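You operate a simulated robot arm through the tools that you are given. There is no shell and no other tool.

You are at the controls of a simulated robot arm. One attempt, no reset.

Task
Top up the clamped tube to about the 10 ml line, cap it and stand it with the water tubes.
Fine: use the water dispenser and swing its spout back aside; rest the cap in the dish meanwhile.

Only the result counts: the job must be done as asked and must still hold three seconds after the hand-in. Knocking over, shifting, dropping, spilling or breaking anything else fails it. Lids that push on must go on centred and level and be pressed home; caps that screw on are set level and turned clockwise until they are tight.

Robot
A 7-joint arm with a four-finger gripper, fixed in place. Base frame: the origin is at the foot of the arm, x ahead of it, y to its left, z up. Readings come in m, rad, newtons and seconds.
Its first joint turns from -1.204 to 3.002 rad. Payload 3.67 kg.
Tool frame: the origin (TCP) lies between the finger pads and is the grasp point; the fingertips stand 0.028 m ahead of it; z points along the fingers, y is the line along which they close. Largest opening 0.112 m; the body of the gripper starts 0.073 m behind the TCP.
Orientation is that of the tool frame in the base frame, as a unit quaternion [x, y, z, w]. With the fingers straight down and closing along the base's y, the tool's x points along the base's -x, its y along +y and its z along -z.

Tools
- The arm moves only by the tool drive_tool. Its argument "motion" is a list of rows, each an object of numbers (a shift or turn left out is 0, a gripper value left out holds the last): "wx", "wy", "wz": the turn, a rotation vector about the base's x, y, z in rad; "dx", "dy", "dz": the shift along the base's x, y, z in m; "gripper": the gripper command, from -1 (fully open) to 1 (shut), values between in proportion. In form: [{"wx": .., "wy": .., "wz": .., "dx": .., "dy": .., "dz": .., "gripper": ..}, ...]. A call has 1 to 20 rows; each row is the pose to reach, as a shift and turn from the pose commanded when the call began. Rows are played at 5 a second. More than 0.05 m and 0.15 rad between two rows, or a gripper value outside its range, and nothing of the call is played. A pose out of reach is approached as far as the arm can. The call stops where the force on the tool passes 40 N (or 10 N more than at its start, if that is more) or the arm is blocked; 0.2 s more then pass. Each finger halts on what it meets, pressing with about 20 N; the grip force reading is that of the motor and also rises with nothing between the fingers. The clock runs only during rows and for 0.2 s after the last one: add rows that repeat a pose to give the fingers time. It gives the time, the measured TCP pose, the force on the tool (base axes), the opening and the grip force at its end, in the units of the frame above (readings bear some noise), with the torque about the TCP (base axes, N m) and any sound that the robot's microphone picked up, and new pictures: "show" is both (left out), scene, wrist or none.
- Cameras (640 x 400 px; columns grow to the right, rows downward): "scene" is fixed at [0.0559, -0.6441, 1.7272]; the picture's right is [-0.21, -0.98, 0.00], its down [-0.73, 0.16, -0.67] and it looks along [0.65, -0.14, -0.75] (base axes); focal length 355 px, centre (320, 200). "wrist" rides on the gripper at [0.06, -0.018, -0.104] in the tool frame; the picture's right is [0.29, 0.96, 0.00], its down [-0.80, 0.24, -0.55] and it looks along [-0.53, 0.16, 0.83] (tool axes); focal length 234 px, centre (320, 200). There is no depth. A picture from a camera that has moved, and an enlarged one, comes with that camera's place and axes in the base frame and with its lens. The place of the scene camera against the robot may be out by one fixed shift of up to 0.025 m in any direction.
- move_column(by): slides the trunk up (or, below 0, down) by that many m; the arm rides with it, the base frame stays. It gives what a move gives, with no picture.
- inspect(camera, box): a new picture of the part [left, top, right, bottom] of that camera's present view, enlarged. It takes no simulated time.
- close_job(): hands the job in; it is judged then, once.

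Nothing tells you positions but the pictures and the camera data. Unless the task says otherwise, let go and move clear before handing in.

The tools are called after "Emit:" as a command line: name --argument value ..., lists and objects as JSON in quotes. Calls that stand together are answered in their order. drive_tool: Moves the arm, as the interface text tells. Its arguments: {"type":"object","properties":{"motion":{"type":"array","items":{"type":"object","properties":{"wx":{"type":"number"},"wy":{"type":"number"},"wz":{"type":"number"},"dx":{"type":"number"},"dy":{"type":"number"},"dz":{"type":"number"},"gripper":{"type":"number"}}}},"show":{"type":"string","enum":["both","scene","wrist","none"]}},"required":["motion"]} The other tools are called the same way: move_column (by) slides the trunk up or down; inspect (camera, box) takes an enlarged picture of a part of a camera's view; close_job () hands the job in.

At the start:

```text
clock: 0.0
tcp_pos: [0.3691, -0.52, 1.3442]
tcp_rot: [0.001, 1.0, 0.007, -0.005]
force: [-0.4, -0.5, -0.1]
ft_torque: [0.0, 0.01, 0.0]
opening: 0.1118
grasp_force: 0.1
trunk travel left (down, up): [-0.65, 0.19]
```

scene: 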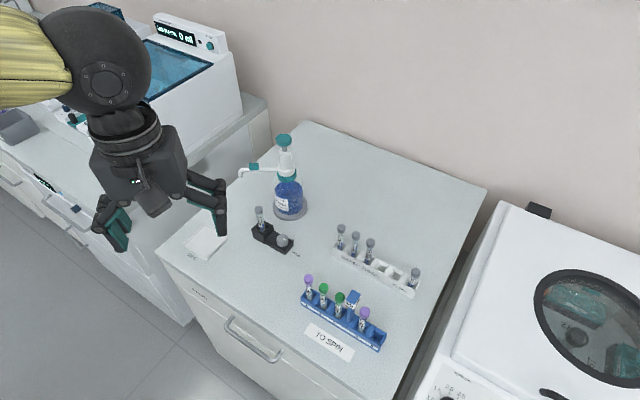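
wrist: 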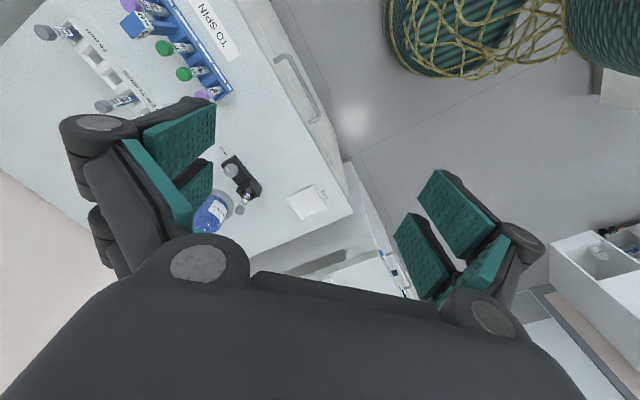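

I see a bench with a dispenser bottle, a small black clamp holding a grey-capped tube, a white rack of grey-capped tubes (the water tubes) and a blue "to spin" rack. I'll look at each part closely before I move.

Emit:
inspect --camera "scene" --box '[220, 120, 320, 260]'

Emit:
inspect --camera "scene" --box '[310, 210, 440, 310]'

Emit:
inspect --camera "scene" --box '[280, 260, 400, 360]'

Emit:
inspect --camera "scene" --box '[160, 190, 310, 300]'

Emit:
inspect --camera "wrist" --box '[180, 130, 360, 250]'

```text
2.86 times, centred on (270, 190) of scene
camera zoom: at [0.0559, -0.6441, 1.7272], right [-0.21, -0.98, 0.0], down [-0.73, 0.16, -0.67], along [0.65, -0.14, -0.75], focal length 1015 px, centre (463, 229)
```

zoom: 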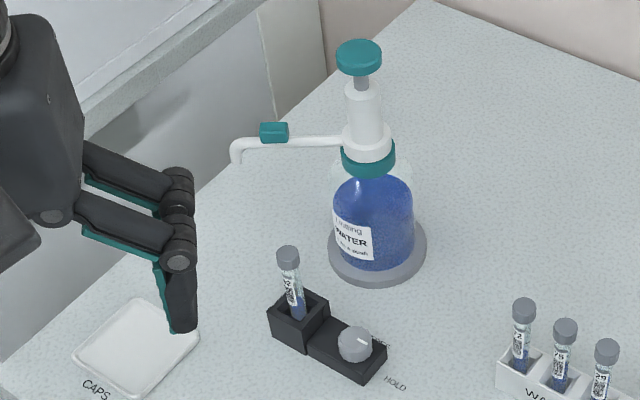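

```text
4.00 times, centred on (375, 260) of scene
camera zoom: at [0.0559, -0.6441, 1.7272], right [-0.21, -0.98, 0.0], down [-0.73, 0.16, -0.67], along [0.65, -0.14, -0.75], focal length 1421 px, centre (100, -40)
```

zoom: 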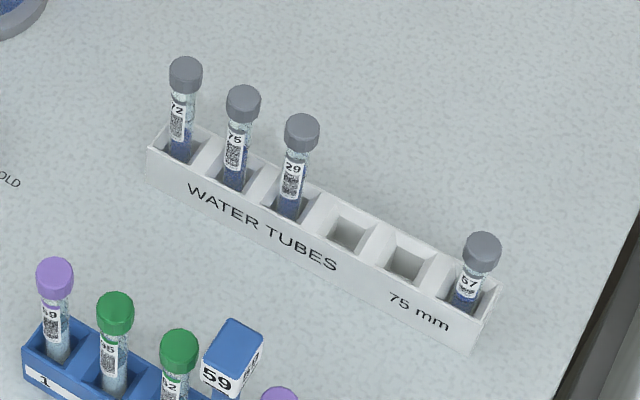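

```text
4.00 times, centred on (340, 310) of scene
camera zoom: at [0.0559, -0.6441, 1.7272], right [-0.21, -0.98, 0.0], down [-0.73, 0.16, -0.67], along [0.65, -0.14, -0.75], focal length 1421 px, centre (240, -240)
```

zoom: 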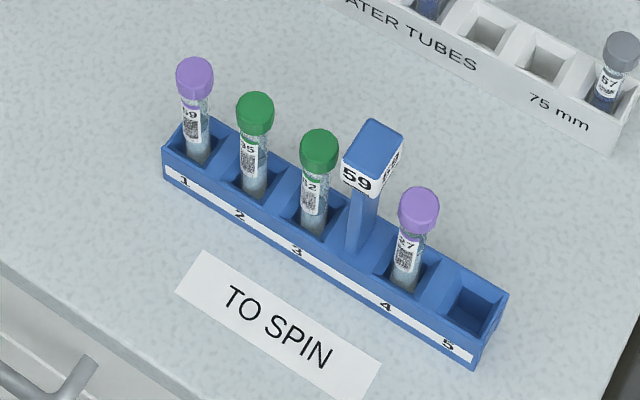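

```text
3.64 times, centred on (235, 245) of scene
camera zoom: at [0.0559, -0.6441, 1.7272], right [-0.21, -0.98, 0.0], down [-0.73, 0.16, -0.67], along [0.65, -0.14, -0.75], focal length 1292 px, centre (629, 36)
```

zoom: 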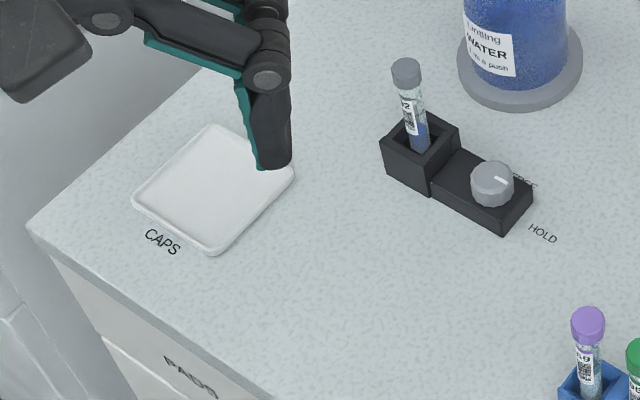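

```text
3.33 times, centred on (270, 190) of wrist
camera zoom: at [0.3119, -0.5405, 1.4471], right [-0.29, 0.96, 0.01], down [0.8, 0.23, 0.55], along [0.52, 0.17, -0.84], focal length 781 px, centre (487, 233)
```

zoom: 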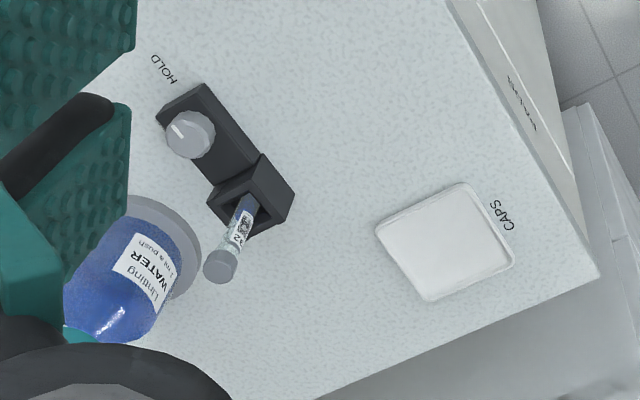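

The capped tube stands in a black clamp with a FREE/HOLD knob, at about (0.64, -0.615) with its cap top near z 1.04. The dispenser is behind it, the caps dish is to its left and the water rack is to its right. I'll move closer so the wrist camera can read the details.

Emit:
drive_tool --motion '[{"dx": 0.03, "dy": -0.03}, {"dx": 0.06, "dy": -0.06, "dz": -0.02}, {"dx": 0.09, "dy": -0.09, "dz": -0.04}, {"dx": 0.11, "dy": -0.11, "dz": -0.06}, {"dx": 0.11, "dy": -0.11, "dz": -0.09}, {"dx": 0.11, "dy": -0.11, "dz": -0.09}]'

```text
clock: 1.4
tcp_pos: [0.482, -0.6318, 1.2547]
tcp_rot: [0.0, 1.0, 0.006, -0.005]
force: [-0.1, -0.3, -0.8]
ft_torque: [-0.02, 0.0, -0.04]
opening: 0.1121
grasp_force: 0.1
trunk travel left (down, up): [-0.65, 0.19]
camera wrist: at [0.4234, -0.6513, 1.3563], right [-0.29, 0.96, 0.01], down [0.8, 0.23, 0.55], along [0.52, 0.17, -0.84], focal length 234 px, centre (320, 200)
```

scene: 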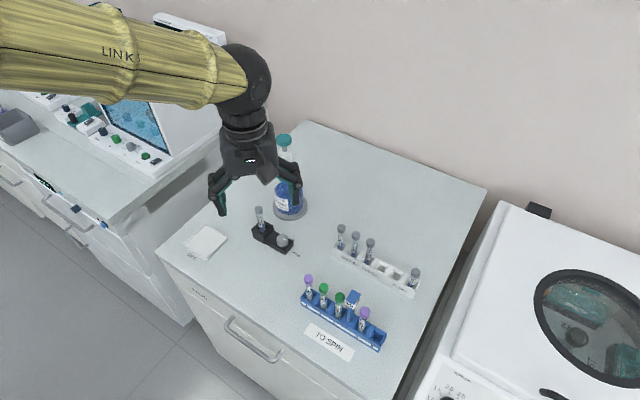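
wrist: 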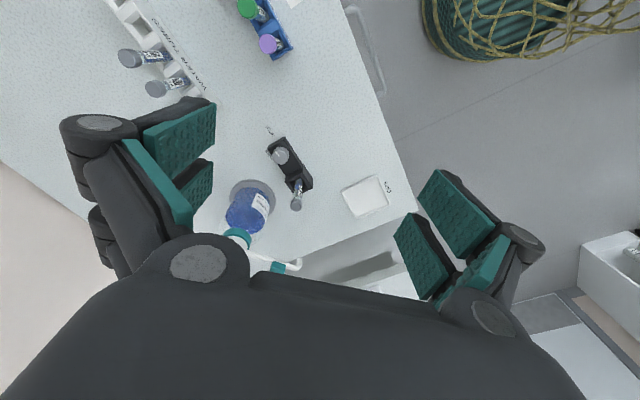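

The wrist camera now sees the whole area, so I'll enlarge the clamp, dispenser and rack.

Emit:
inspect --camera "wrist" --box '[220, 120, 320, 280]'

Emit:
inspect --camera "wrist" --box '[260, 130, 330, 220]'

Emit:
inspect --camera "wrist" --box '[80, 0, 300, 120]'

Emit:
inspect --camera "scene" --box '[240, 190, 310, 260]'

```text
2.50 times, centred on (270, 200) of wrist
camera zoom: at [0.4234, -0.6513, 1.3563], right [-0.29, 0.96, 0.01], down [0.8, 0.23, 0.55], along [0.52, 0.17, -0.84], focal length 585 px, centre (445, 200)
```

zoom: 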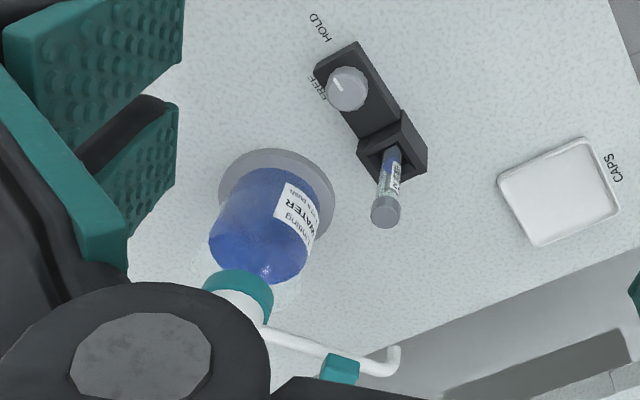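

```text
4.44 times, centred on (295, 175) of wrist
camera zoom: at [0.4234, -0.6513, 1.3563], right [-0.29, 0.96, 0.01], down [0.8, 0.23, 0.55], along [0.52, 0.17, -0.84], focal length 1041 px, centre (431, 311)
```

zoom: 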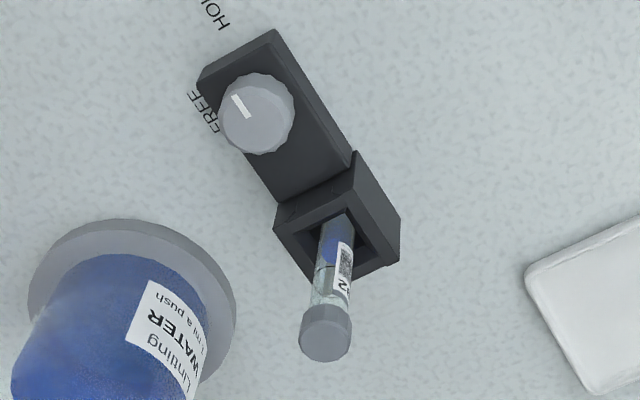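

```text
2.91 times, centred on (190, 60) of wrist
camera zoom: at [0.4234, -0.6513, 1.3563], right [-0.29, 0.96, 0.01], down [0.8, 0.23, 0.55], along [0.52, 0.17, -0.84], focal length 681 px, centre (698, 607)
```

zoom: 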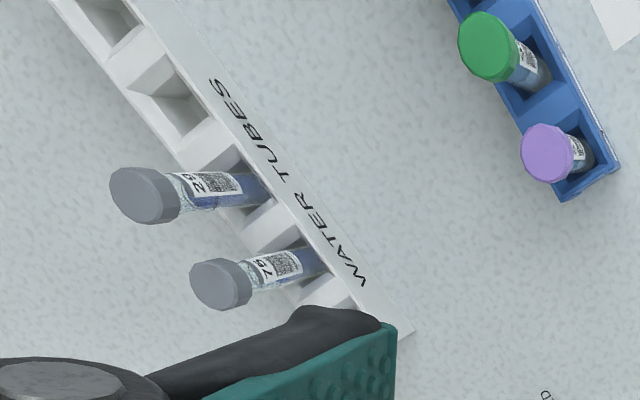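

```text
5.71 times, centred on (275, 225) of scene
camera zoom: at [0.0559, -0.6441, 1.7272], right [-0.21, -0.98, 0.0], down [-0.73, 0.16, -0.67], along [0.65, -0.14, -0.75], focal length 2030 px, centre (577, 57)
```

zoom: 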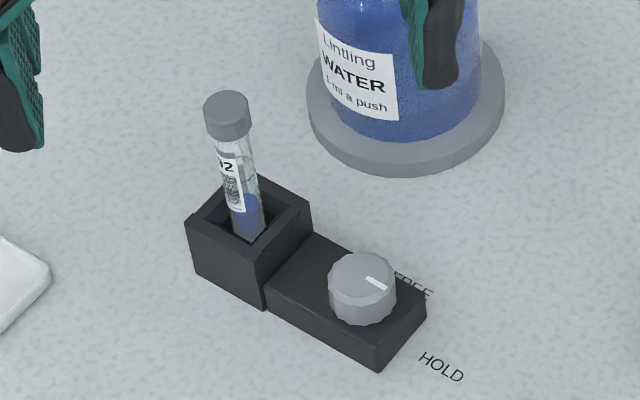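

The label reads "1 ml a push", the tube is number 92 and it is only partly filled. I'll tilt and lower the hand to get a closer side view of the tube's graduations and the knob.

Emit:
drive_tool --motion '[{"dx": -0.01, "dz": -0.03, "wy": -0.15}, {"dx": -0.02, "dz": -0.06, "wy": -0.3}, {"dx": -0.03, "dz": -0.09, "wy": -0.45}, {"dx": -0.03, "dz": -0.12, "wy": -0.6}, {"dx": -0.03, "dz": -0.12, "wy": -0.6}]'

```text
clock: 2.6
tcp_pos: [0.4523, -0.6298, 1.1341]
tcp_rot: [-0.001, 0.957, 0.005, 0.292]
force: [0.1, 0.2, -0.6]
ft_torque: [-0.05, 0.0, -0.02]
opening: 0.1118
grasp_force: 0.0
trunk travel left (down, up): [-0.65, 0.19]
camera wrist: at [0.3443, -0.6507, 1.1857], right [-0.24, 0.96, -0.15], down [0.35, 0.23, 0.91], along [0.9, 0.17, -0.39], focal length 234 px, centre (320, 200)
```

scene: 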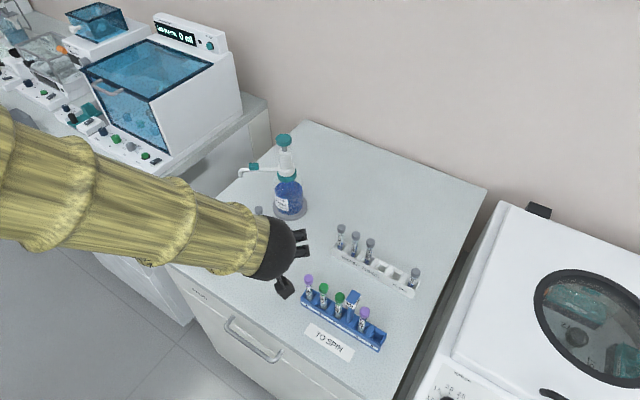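
wrist: 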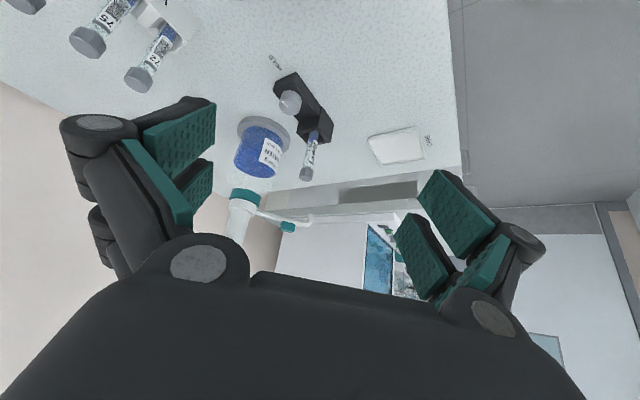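

Emit:
inspect --camera "wrist" --box '[265, 60, 345, 190]'

Emit:
inspect --camera "wrist" --box '[210, 100, 330, 250]'

Emit:
inspect --camera "wrist" --box '[290, 120, 330, 185]'

Emit:
inspect --camera "wrist" --box '[60, 0, 200, 100]'

```text
3.08 times, centred on (305, 125) of wrist
camera zoom: at [0.3443, -0.6507, 1.1857], right [-0.24, 0.96, -0.15], down [0.35, 0.23, 0.91], along [0.9, 0.17, -0.39], focal length 720 px, centre (366, 431)
```

zoom: 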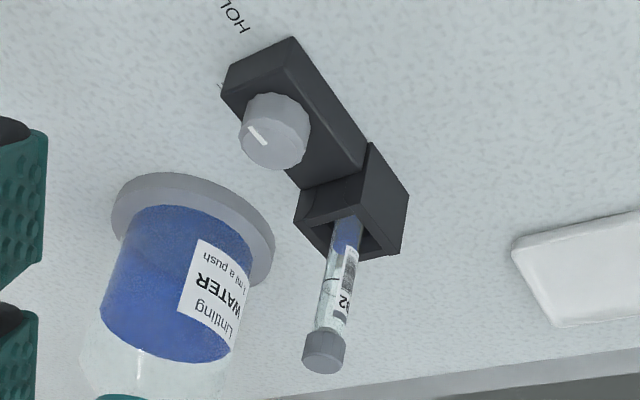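

```text
2.67 times, centred on (270, 175) of wrist
camera zoom: at [0.3443, -0.6507, 1.1857], right [-0.24, 0.96, -0.15], down [0.35, 0.23, 0.91], along [0.9, 0.17, -0.39], focal length 624 px, centre (453, 267)
```

zoom: 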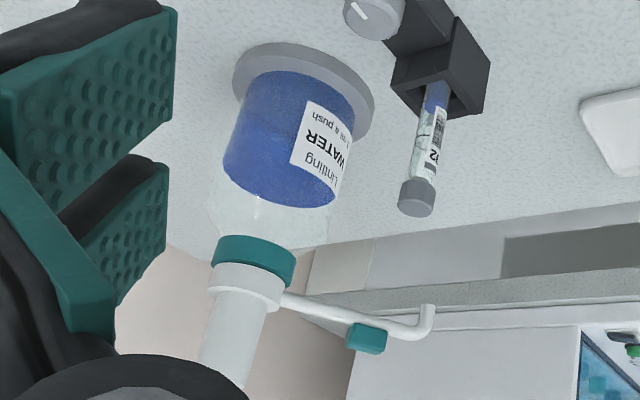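

```text
6.15 times, centred on (310, 152) of wrist
camera zoom: at [0.3443, -0.6507, 1.1857], right [-0.24, 0.96, -0.15], down [0.35, 0.23, 0.91], along [0.9, 0.17, -0.39], focal length 1441 px, centre (382, 492)
```

zoom: 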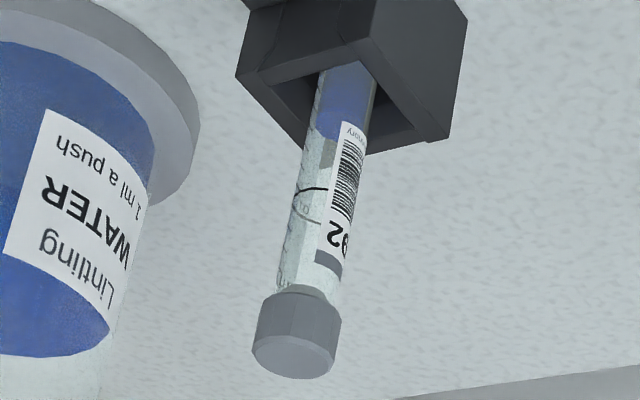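

```text
4.00 times, centred on (130, 50) of wrist
camera zoom: at [0.3443, -0.6507, 1.1857], right [-0.24, 0.96, -0.15], down [0.35, 0.23, 0.91], along [0.9, 0.17, -0.39], focal length 937 px, centre (1080, 800)
```

zoom: 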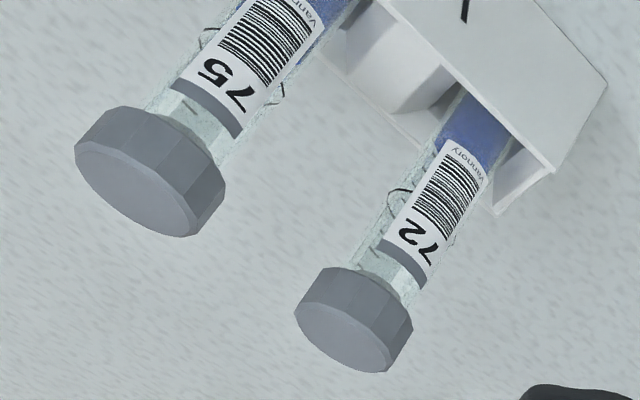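

I can read the graduation ring ("10") on the tube, with the water about 2 cm below it. Triangulating puts the cap top at about (0.660, -0.619, 1.018), the spout outlet at (0.769, -0.584, 1.034), the spout handle at (0.760, -0.624, 1.071) and the bottle axis at (0.737, -0.707). The clamp knob looks set to HOLD. Next I'll straighten the hand above the cap.

Emit:
drive_tool --motion '[{"dx": 0.03, "dz": 0.03, "wy": 0.15, "gripper": -0.1}, {"dx": 0.07, "dz": 0.04, "wy": 0.3}, {"dx": 0.115, "dy": 0.005, "dz": 0.04, "wy": 0.45}, {"dx": 0.16, "dy": 0.01, "dz": 0.02, "wy": 0.6}, {"dx": 0.2072, "dy": 0.0105, "dz": 0.006, "wy": 0.6}, {"dx": 0.2072, "dy": 0.0105, "dz": 0.006, "wy": 0.6}]'

```text
clock: 4.0
tcp_pos: [0.6611, -0.6175, 1.1409]
tcp_rot: [0.001, 1.0, 0.005, -0.004]
force: [0.2, -0.1, 0.1]
ft_torque: [-0.03, 0.04, 0.01]
opening: 0.0616
grasp_force: 0.0
trunk travel left (down, up): [-0.65, 0.19]
camera wrist: at [0.6026, -0.6383, 1.2433], right [-0.29, 0.96, 0.01], down [0.8, 0.23, 0.55], along [0.52, 0.17, -0.84], focal length 234 px, centre (320, 200)
```

scene: 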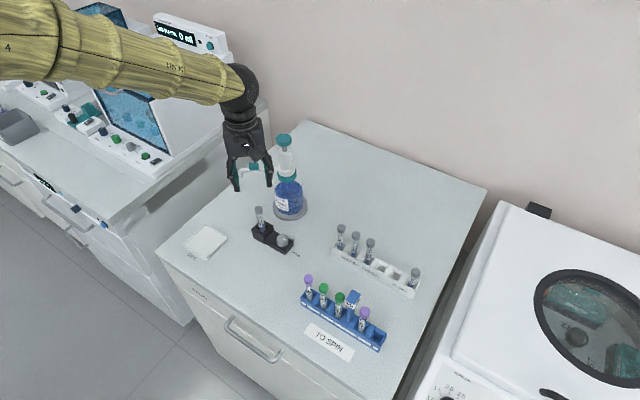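
wrist: 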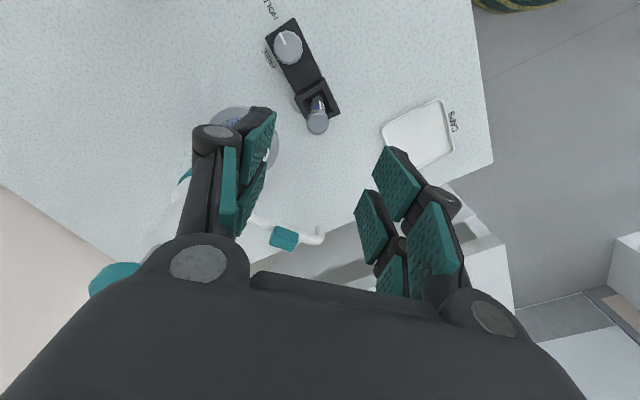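

Emit:
inspect --camera "wrist" --box '[240, 0, 360, 150]'

Emit:
inspect --camera "wrist" --box '[290, 70, 350, 140]'

Emit:
inspect --camera "scene" --box '[220, 130, 310, 230]'

```text
2.67 times, centred on (300, 75) of wrist
camera zoom: at [0.6026, -0.6383, 1.2433], right [-0.29, 0.96, 0.01], down [0.8, 0.23, 0.55], along [0.52, 0.17, -0.84], focal length 624 px, centre (373, 533)
```

zoom: 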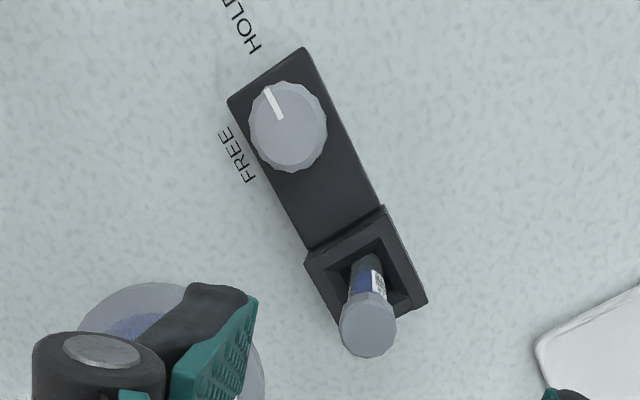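

```text
5.71 times, centred on (320, 105) of wrist
camera zoom: at [0.6026, -0.6383, 1.2433], right [-0.29, 0.96, 0.01], down [0.8, 0.23, 0.55], along [0.52, 0.17, -0.84], focal length 1338 px, centre (320, 743)
```

zoom: 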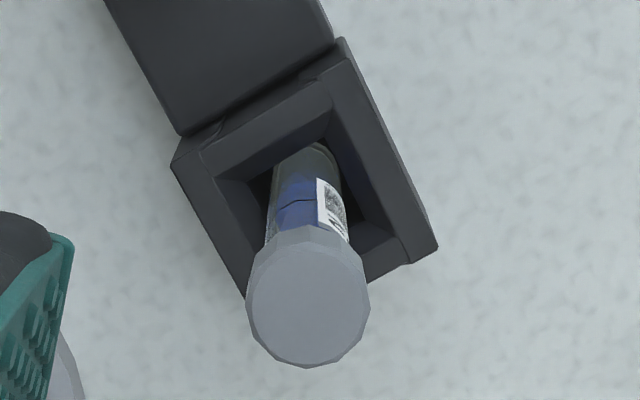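

```text
4.00 times, centred on (265, 180) of scene
camera zoom: at [0.0559, -0.6441, 1.7272], right [-0.21, -0.98, 0.0], down [-0.73, 0.16, -0.67], along [0.65, -0.14, -0.75], focal length 1421 px, centre (540, 280)
```

zoom: 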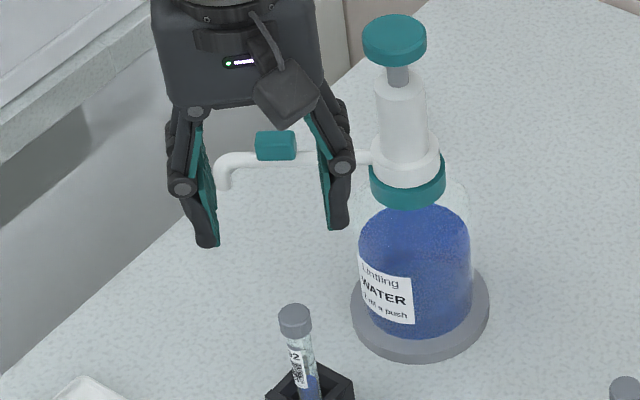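

The knob mark clearly points to HOLD and the cap centre checks out at about (0.661, -0.620). I'll rotate the hand to a start angle for unscrewing and lower it to just above the cap.

Emit:
drive_tool --motion '[{"wz": -0.15, "dy": -0.001}, {"wz": -0.3, "dy": -0.001}, {"wz": -0.45, "dy": -0.001}, {"wz": -0.6, "dy": -0.001}, {"wz": -0.75, "dy": -0.002}, {"wz": -0.9, "dy": -0.002}, {"wz": -1.05, "dy": -0.002}, {"wz": -1.2, "dy": -0.002, "dz": -0.02}, {"wz": -1.35, "dy": -0.002, "dz": -0.04}, {"wz": -1.5, "dy": -0.002, "dz": -0.06}, {"wz": -1.6, "dy": -0.002, "dz": -0.08}, {"wz": -1.6, "dy": -0.002, "dz": -0.08}]'

```text
clock: 6.6
tcp_pos: [0.6582, -0.6215, 1.0604]
tcp_rot: [0.719, 0.695, 0.008, 0.002]
force: [-0.1, 0.4, -0.6]
ft_torque: [0.01, -0.02, 0.02]
opening: 0.0618
grasp_force: 0.0
trunk travel left (down, up): [-0.65, 0.19]
camera wrist: at [0.6407, -0.5628, 1.1629], right [0.97, 0.26, 0.01], down [0.21, -0.81, 0.55], along [0.15, -0.53, -0.84], focal length 234 px, centre (320, 200)
```

scene: 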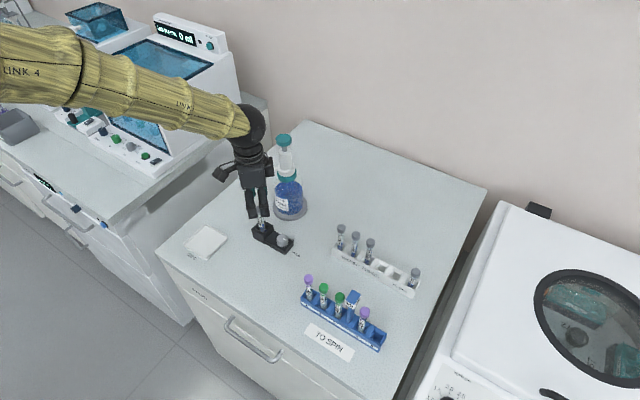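
wrist: 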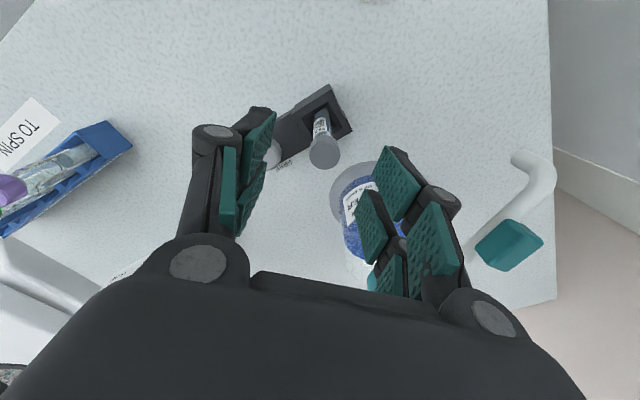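

Emit:
inspect --camera "wrist" --box '[280, 80, 370, 190]'

```text
3.64 times, centred on (325, 135) of wrist
camera zoom: at [0.6407, -0.5628, 1.1629], right [0.97, 0.26, 0.01], down [0.21, -0.81, 0.55], along [0.15, -0.53, -0.84], focal length 852 px, centre (302, 436)
```

zoom: 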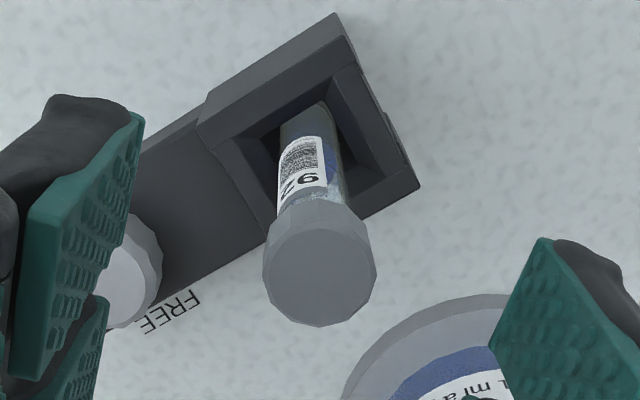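

The cap is about 2.5 mm off in both axes from the hand's centre. I'll correct that, lower until the fingertips are beside the cap, and close gently.

Emit:
drive_tool --motion '[{"dx": 0.0025, "dy": 0.002}, {"dx": 0.0025, "dy": 0.002, "dz": -0.015}, {"dx": 0.0025, "dy": 0.002, "dz": -0.03}, {"dx": 0.0025, "dy": 0.002, "dz": -0.03}]'

Emit:
inspect --camera "wrist" --box '[220, 80, 440, 260]'

```text
clock: 7.6
tcp_pos: [0.6608, -0.6198, 1.0301]
tcp_rot: [0.718, 0.696, 0.007, 0.002]
force: [0.6, 0.6, 0.2]
ft_torque: [-0.01, 0.02, 0.0]
opening: 0.0616
grasp_force: 0.1
trunk travel left (down, up): [-0.65, 0.19]
camera wrist: at [0.6428, -0.5614, 1.1329], right [0.97, 0.26, 0.01], down [0.21, -0.81, 0.55], along [0.15, -0.53, -0.84], focal length 234 px, centre (320, 200)
```

scene: 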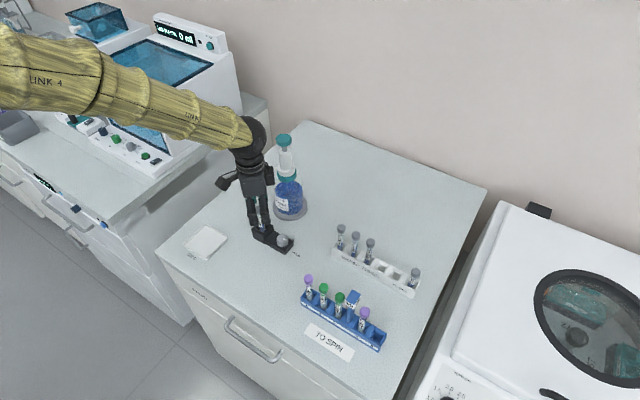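
wrist: 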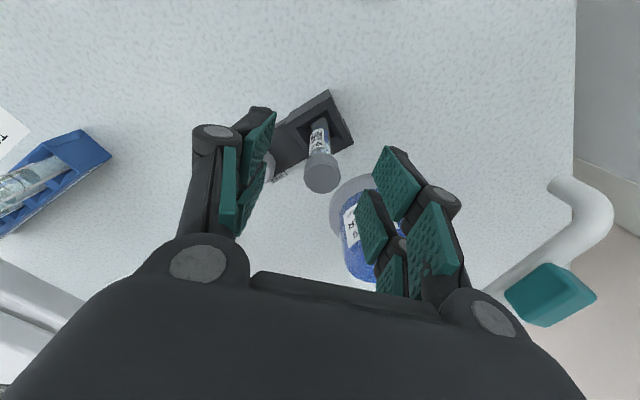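

```text
2.22 times, centred on (330, 170) of wrist
camera zoom: at [0.6428, -0.5614, 1.1329], right [0.97, 0.26, 0.01], down [0.21, -0.81, 0.55], along [0.15, -0.53, -0.84], focal length 520 px, centre (298, 267)
```

zoom: 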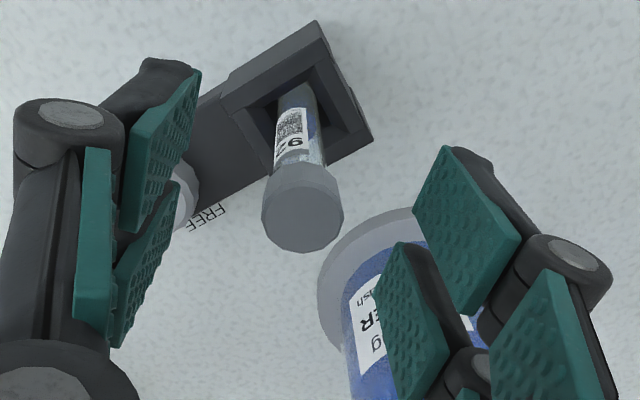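

Alignment is within about 1 mm, so I'll close on the cap.

Emit:
drive_tool --motion '[{"gripper": 0.5}, {"gripper": 1.0}, {"gripper": 1.0}, {"gripper": 1.0}]'

```text
clock: 8.6
tcp_pos: [0.6613, -0.6199, 1.0289]
tcp_rot: [0.718, 0.696, 0.007, -0.001]
force: [-0.7, -0.4, -3.8]
ft_torque: [0.02, 0.01, 0.03]
opening: 0.0148
grasp_force: 19.6
trunk travel left (down, up): [-0.65, 0.19]
camera wrist: at [0.6434, -0.5622, 1.1321], right [0.97, 0.26, 0.01], down [0.21, -0.81, 0.55], along [0.15, -0.53, -0.84], focal length 234 px, centre (320, 200)
```

scene: 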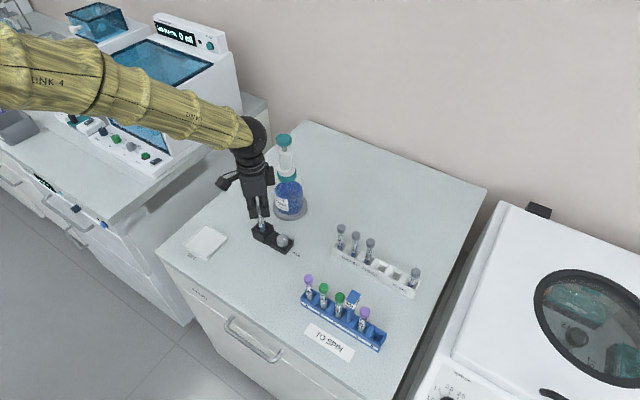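
wrist: 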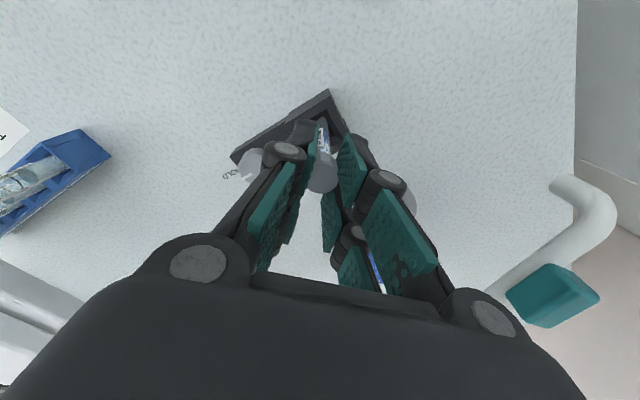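

Emit:
inspect --camera "wrist" --box '[260, 90, 400, 220]'

Emit:
inspect --camera "scene" --box '[235, 160, 305, 260]'

```text
3.08 times, centred on (330, 155) of wrist
camera zoom: at [0.6434, -0.5622, 1.1321], right [0.97, 0.26, 0.01], down [0.21, -0.81, 0.55], along [0.15, -0.53, -0.84], focal length 720 px, centre (289, 338)
```

zoom: 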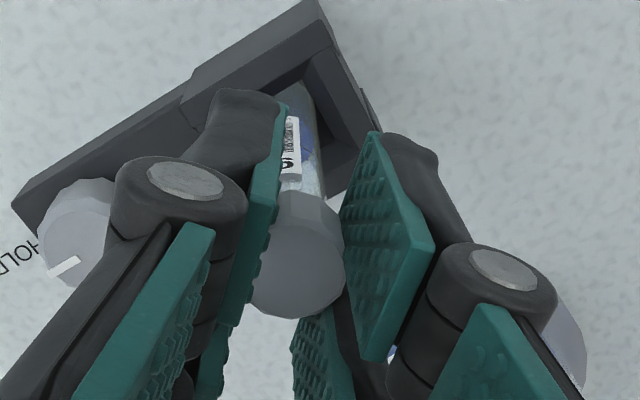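

```text
4.00 times, centred on (270, 210) of scene
camera zoom: at [0.0559, -0.6441, 1.7272], right [-0.21, -0.98, 0.0], down [-0.73, 0.16, -0.67], along [0.65, -0.14, -0.75], focal length 1421 px, centre (520, 160)
```

zoom: 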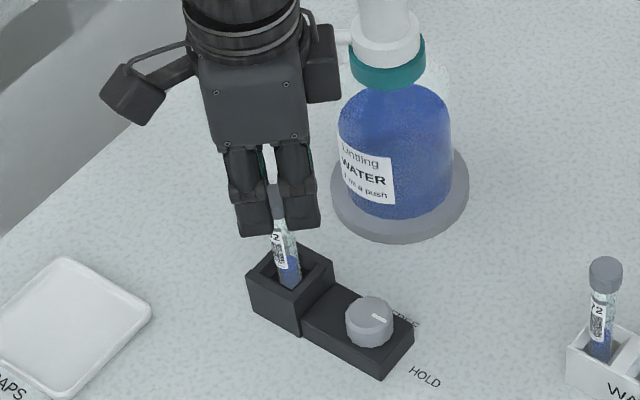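

The opening reads 14.8 mm, smaller than the cap looks, so the tips may be on the tube neck. I'll reopen, go up 6 mm and regrip to compare.

Emit:
drive_tool --motion '[{"gripper": 0.2}, {"gripper": 0.2}, {"gripper": 0.2, "dz": 0.006}, {"gripper": 0.2, "dz": 0.006}, {"gripper": 1.0, "dz": 0.006}, {"gripper": 1.0, "dz": 0.006}, {"gripper": 1.0, "dz": 0.006}, {"gripper": 1.0, "dz": 0.006}]'

Emit:
inspect --camera "wrist" --box '[260, 90, 400, 220]'

```text
clock: 10.4
tcp_pos: [0.66, -0.6208, 1.0352]
tcp_rot: [0.718, 0.696, 0.008, 0.001]
force: [0.9, 0.0, -0.7]
ft_torque: [-0.03, -0.03, 0.0]
opening: 0.0159
grasp_force: 20.2
trunk travel left (down, up): [-0.65, 0.19]
camera wrist: at [0.6427, -0.5624, 1.1387], right [0.97, 0.26, 0.01], down [0.21, -0.81, 0.55], along [0.15, -0.53, -0.84], focal length 234 px, centre (320, 200)
```

scene: 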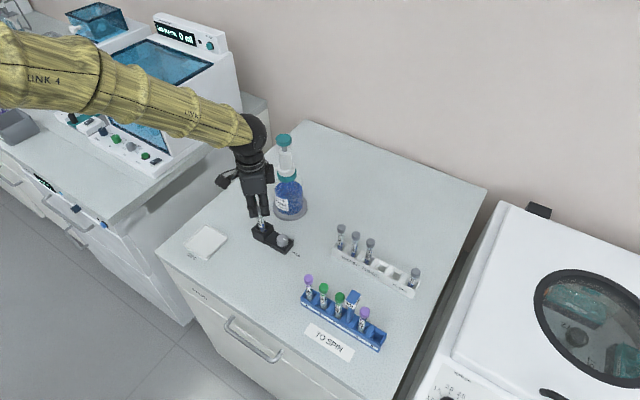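
wrist: 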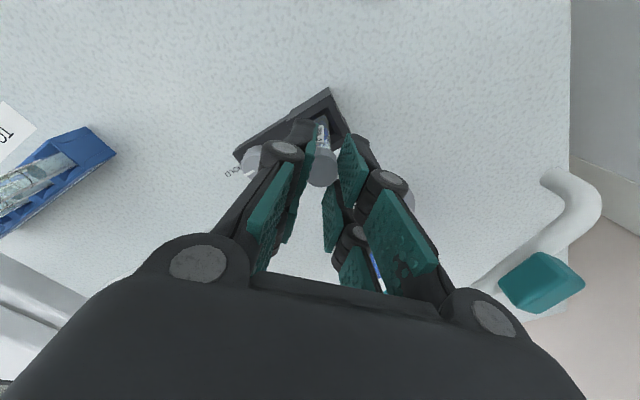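

```text
3.08 times, centred on (330, 155) of wrist
camera zoom: at [0.6427, -0.5624, 1.1387], right [0.97, 0.26, 0.01], down [0.21, -0.81, 0.55], along [0.15, -0.53, -0.84], focal length 720 px, centre (289, 338)
```

zoom: 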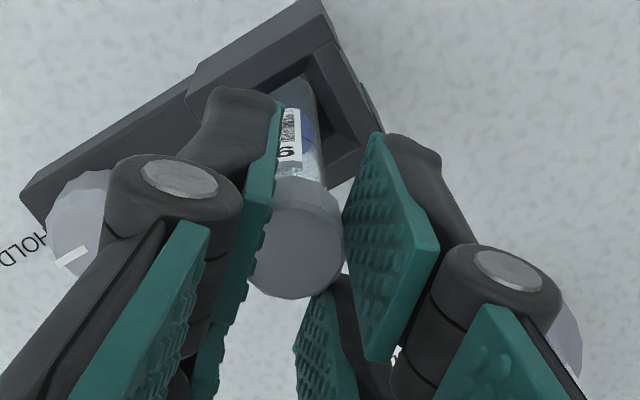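

The opening barely changed at 15.9 mm, so the tips are on the cap itself and the forces are near zero. I'll test-twist counter-clockwise a little.

Emit:
drive_tool --motion '[{"wz": 0.1}, {"wz": 0.2}, {"wz": 0.3}]'

Emit:
inspect --camera "wrist" --box '[260, 90, 400, 220]'

```text
clock: 11.2
tcp_pos: [0.6601, -0.6232, 1.0357]
tcp_rot: [0.606, 0.795, 0.008, -0.001]
force: [-0.7, 0.1, -0.5]
ft_torque: [0.02, 0.04, 0.01]
opening: 0.0158
grasp_force: 20.3
trunk travel left (down, up): [-0.65, 0.19]
heard: snap
camera wrist: at [0.6261, -0.5714, 1.1388], right [0.85, 0.53, 0.01], down [0.44, -0.71, 0.55], along [0.3, -0.46, -0.84], focal length 234 px, centre (320, 200)
```

scene: 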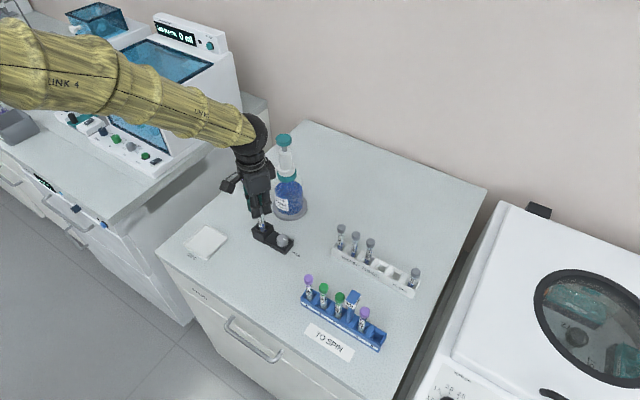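
wrist: 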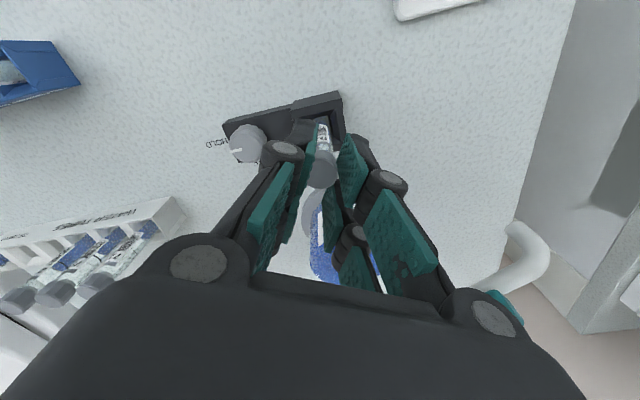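

```text
3.08 times, centred on (330, 155) of wrist
camera zoom: at [0.6261, -0.5714, 1.1388], right [0.85, 0.53, 0.01], down [0.44, -0.71, 0.55], along [0.3, -0.46, -0.84], focal length 720 px, centre (289, 338)
```

zoom: 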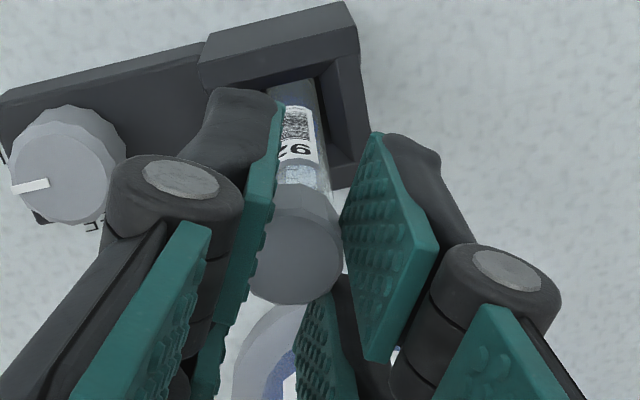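

I heard a snap, and the cap seems to have turned while the tube stayed put. I'll lift very slightly to see whether the cap is free (push-on) or threaded.

Emit:
drive_tool --motion '[{"dz": 0.001}, {"dz": 0.002}]' --show "wrist"

Emit:
inspect --camera "wrist" --box '[260, 90, 400, 220]'

Emit:
inspect --camera "scene" --box '[245, 200, 295, 260]'

```text
clock: 11.8
tcp_pos: [0.6608, -0.6201, 1.0379]
tcp_rot: [0.606, 0.796, 0.007, -0.001]
force: [0.5, -1.1, -0.1]
ft_torque: [0.02, 0.02, -0.03]
opening: 0.0159
grasp_force: 19.6
trunk travel left (down, up): [-0.65, 0.19]
camera wrist: at [0.6265, -0.5702, 1.141], right [0.85, 0.53, 0.01], down [0.44, -0.71, 0.55], along [0.3, -0.46, -0.84], focal length 234 px, centre (320, 200)
```

wrist: 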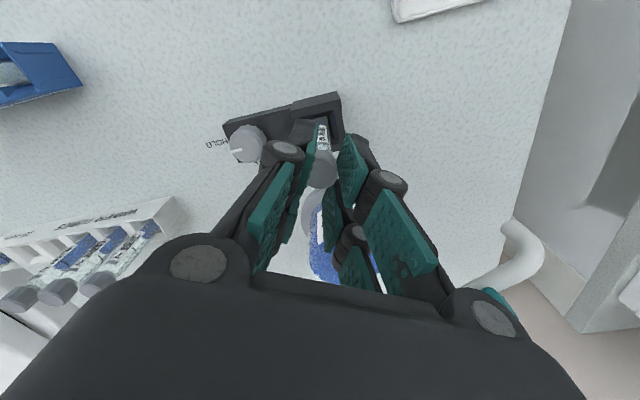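

```text
3.08 times, centred on (330, 155) of wrist
camera zoom: at [0.6265, -0.5702, 1.141], right [0.85, 0.53, 0.01], down [0.44, -0.71, 0.55], along [0.3, -0.46, -0.84], focal length 720 px, centre (289, 338)
```

zoom: 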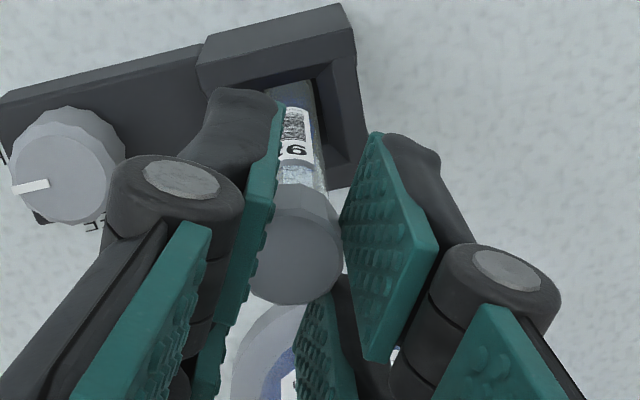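

```text
6.67 times, centred on (270, 230) of scene
camera zoom: at [0.0559, -0.6441, 1.7272], right [-0.21, -0.98, 0.0], down [-0.73, 0.16, -0.67], along [0.65, -0.14, -0.75], focal length 2369 px, centre (653, 0)
```

zoom: 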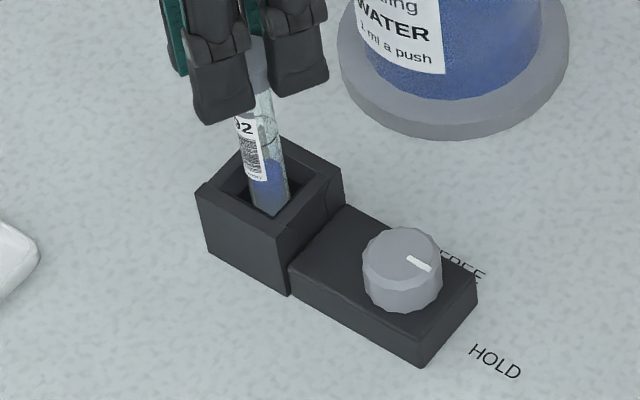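

Emit:
drive_tool --motion '[{"dz": 0.003}, {"dz": 0.006}]' --show "wrist"

Emit:
inspect --camera "wrist" --box '[260, 90, 400, 220]'

Emit:
inspect --camera "scene" --box '[245, 200, 295, 260]'

```text
clock: 12.4
tcp_pos: [0.6598, -0.6201, 1.0436]
tcp_rot: [0.606, 0.795, 0.008, 0.0]
force: [0.0, -0.6, 0.0]
ft_torque: [-0.02, 0.02, -0.01]
opening: 0.0157
grasp_force: 20.1
trunk travel left (down, up): [-0.65, 0.19]
camera wrist: at [0.6262, -0.5697, 1.1473], right [0.85, 0.53, 0.01], down [0.44, -0.71, 0.55], along [0.3, -0.46, -0.84], focal length 234 px, centre (320, 200)
```

wrist: 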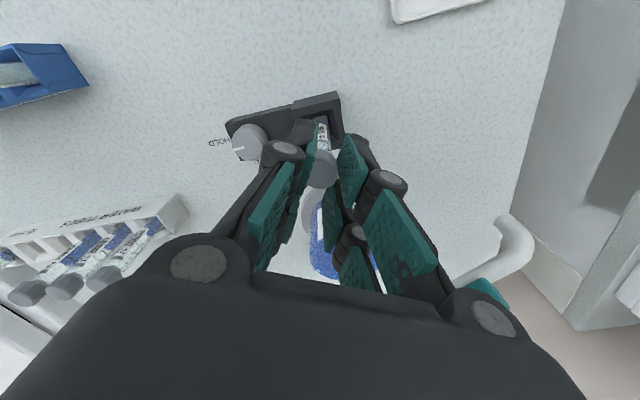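

```text
3.08 times, centred on (330, 155) of wrist
camera zoom: at [0.6262, -0.5697, 1.1473], right [0.85, 0.53, 0.01], down [0.44, -0.71, 0.55], along [0.3, -0.46, -0.84], focal length 720 px, centre (289, 338)
```

zoom: 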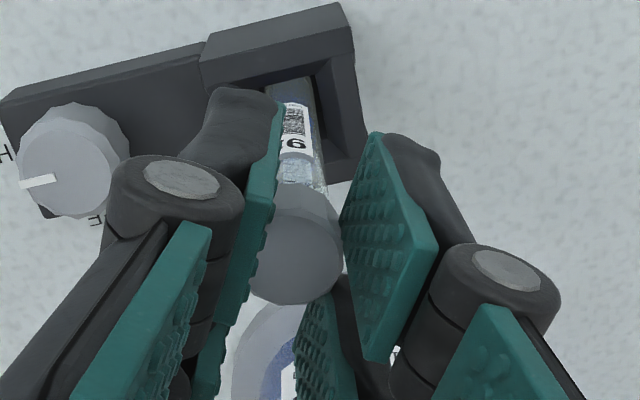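

```text
6.67 times, centred on (270, 230) of scene
camera zoom: at [0.0559, -0.6441, 1.7272], right [-0.21, -0.98, 0.0], down [-0.73, 0.16, -0.67], along [0.65, -0.14, -0.75], focal length 2369 px, centre (653, 0)
```

zoom: 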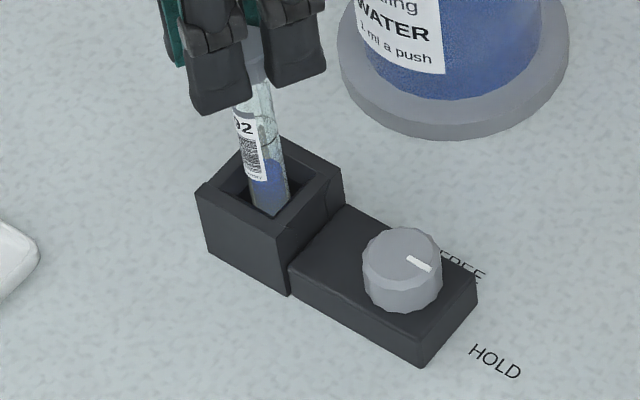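

The tube stays put while the cap rises freely with the hand, so it is a push-on cap that popped loose. I'll lift it clear and carry it over to the dish at about (0.672, -0.459).

Emit:
drive_tool --motion '[{"dz": 0.02}, {"dz": 0.04}, {"dz": 0.07}, {"dy": 0.04, "dz": 0.07}, {"dx": 0.005, "dy": 0.08, "dz": 0.06}, {"dx": 0.01, "dy": 0.12, "dz": 0.04}, {"dx": 0.012, "dy": 0.161, "dz": 0.0}, {"dx": 0.012, "dy": 0.161, "dz": -0.04}, {"dx": 0.012, "dy": 0.161, "dz": -0.08}, {"dx": 0.012, "dy": 0.161, "dz": -0.08}]'

Emit:
inspect --camera "wrist" --box '[230, 60, 430, 240]'

Emit:
inspect --camera "scene" --box '[170, 190, 300, 270]'

```text
refused: row 7 steps farther than a row can; nothing moved
```

```text
2.22 times, centred on (330, 150) of wrist
camera zoom: at [0.6262, -0.5697, 1.1473], right [0.85, 0.53, 0.01], down [0.44, -0.71, 0.55], along [0.3, -0.46, -0.84], focal length 520 px, centre (298, 311)
```

zoom: 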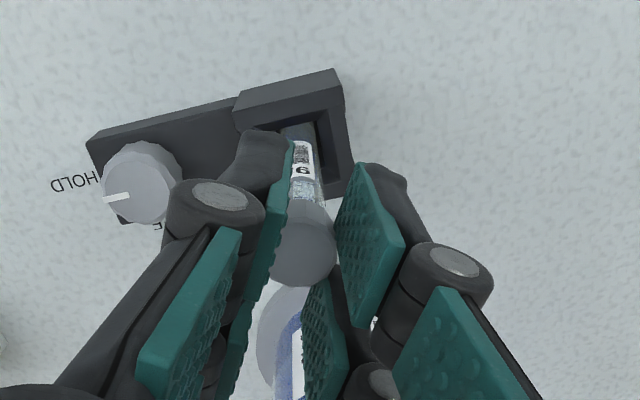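

```text
4.92 times, centred on (235, 230) of scene
camera zoom: at [0.0559, -0.6441, 1.7272], right [-0.21, -0.98, 0.0], down [-0.73, 0.16, -0.67], along [0.65, -0.14, -0.75], focal length 1749 px, centre (738, 52)
```

zoom: 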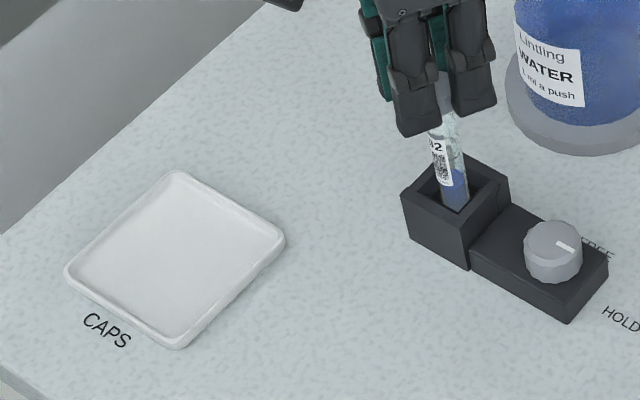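

Emit:
drive_tool --motion '[{"dz": 0.02}, {"dz": 0.04}, {"dz": 0.07}, {"dy": 0.04, "dz": 0.07}, {"dx": 0.005, "dy": 0.08, "dz": 0.06}, {"dx": 0.01, "dy": 0.12, "dz": 0.04}, {"dx": 0.012, "dy": 0.145, "dz": 0.0}, {"dx": 0.012, "dy": 0.161, "dz": -0.04}, {"dx": 0.012, "dy": 0.161, "dz": -0.075}, {"dx": 0.012, "dy": 0.161, "dz": -0.08}]'

Emit:
inspect --camera "wrist" --box '[230, 60, 430, 240]'

Emit:
inspect --camera "scene" --box '[170, 170, 300, 270]'

```text
clock: 14.6
tcp_pos: [0.671, -0.4582, 0.9656]
tcp_rot: [0.606, 0.796, 0.007, 0.001]
force: [-0.6, 0.2, 0.4]
ft_torque: [0.01, -0.01, 0.01]
opening: 0.0157
grasp_force: 20.1
trunk travel left (down, up): [-0.65, 0.19]
camera wrist: at [0.6374, -0.4082, 1.0681], right [0.85, 0.53, 0.01], down [0.44, -0.71, 0.55], along [0.3, -0.46, -0.84], focal length 234 px, centre (320, 200)
```

scene: 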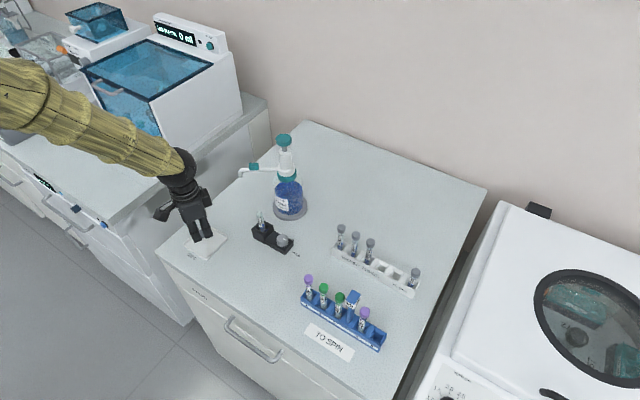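
wrist: 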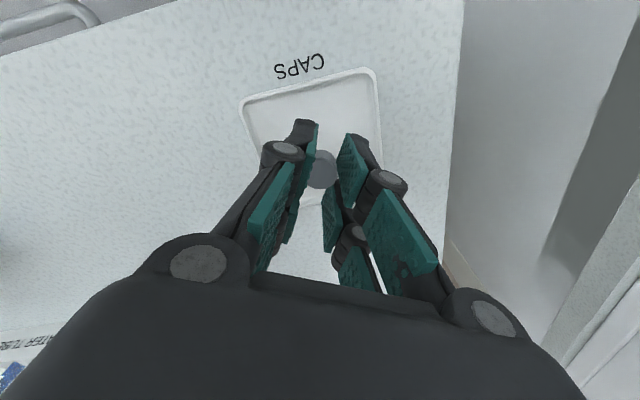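

```text
2.22 times, centred on (330, 150) of wrist
camera zoom: at [0.6374, -0.4082, 1.0681], right [0.85, 0.53, 0.01], down [0.44, -0.71, 0.55], along [0.3, -0.46, -0.84], focal length 520 px, centre (298, 311)
```

zoom: 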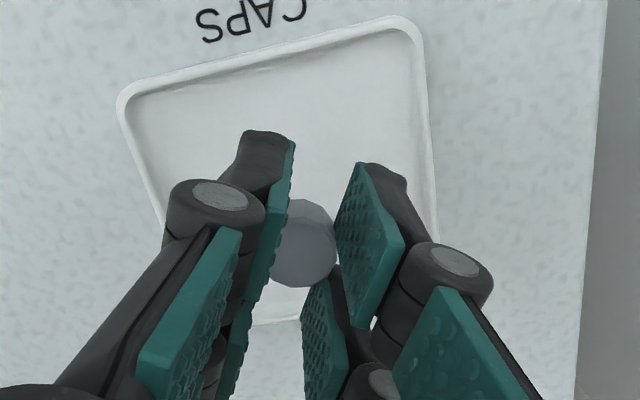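

```text
4.00 times, centred on (235, 220) of scene
camera zoom: at [0.0559, -0.6441, 1.7272], right [-0.21, -0.98, 0.0], down [-0.73, 0.16, -0.67], along [0.65, -0.14, -0.75], focal length 1421 px, centre (660, 120)
```

zoom: 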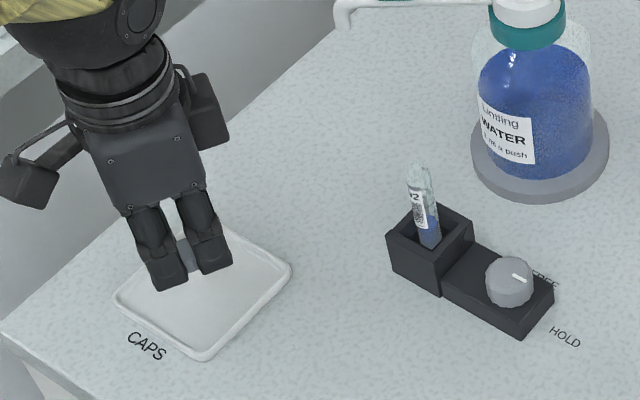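

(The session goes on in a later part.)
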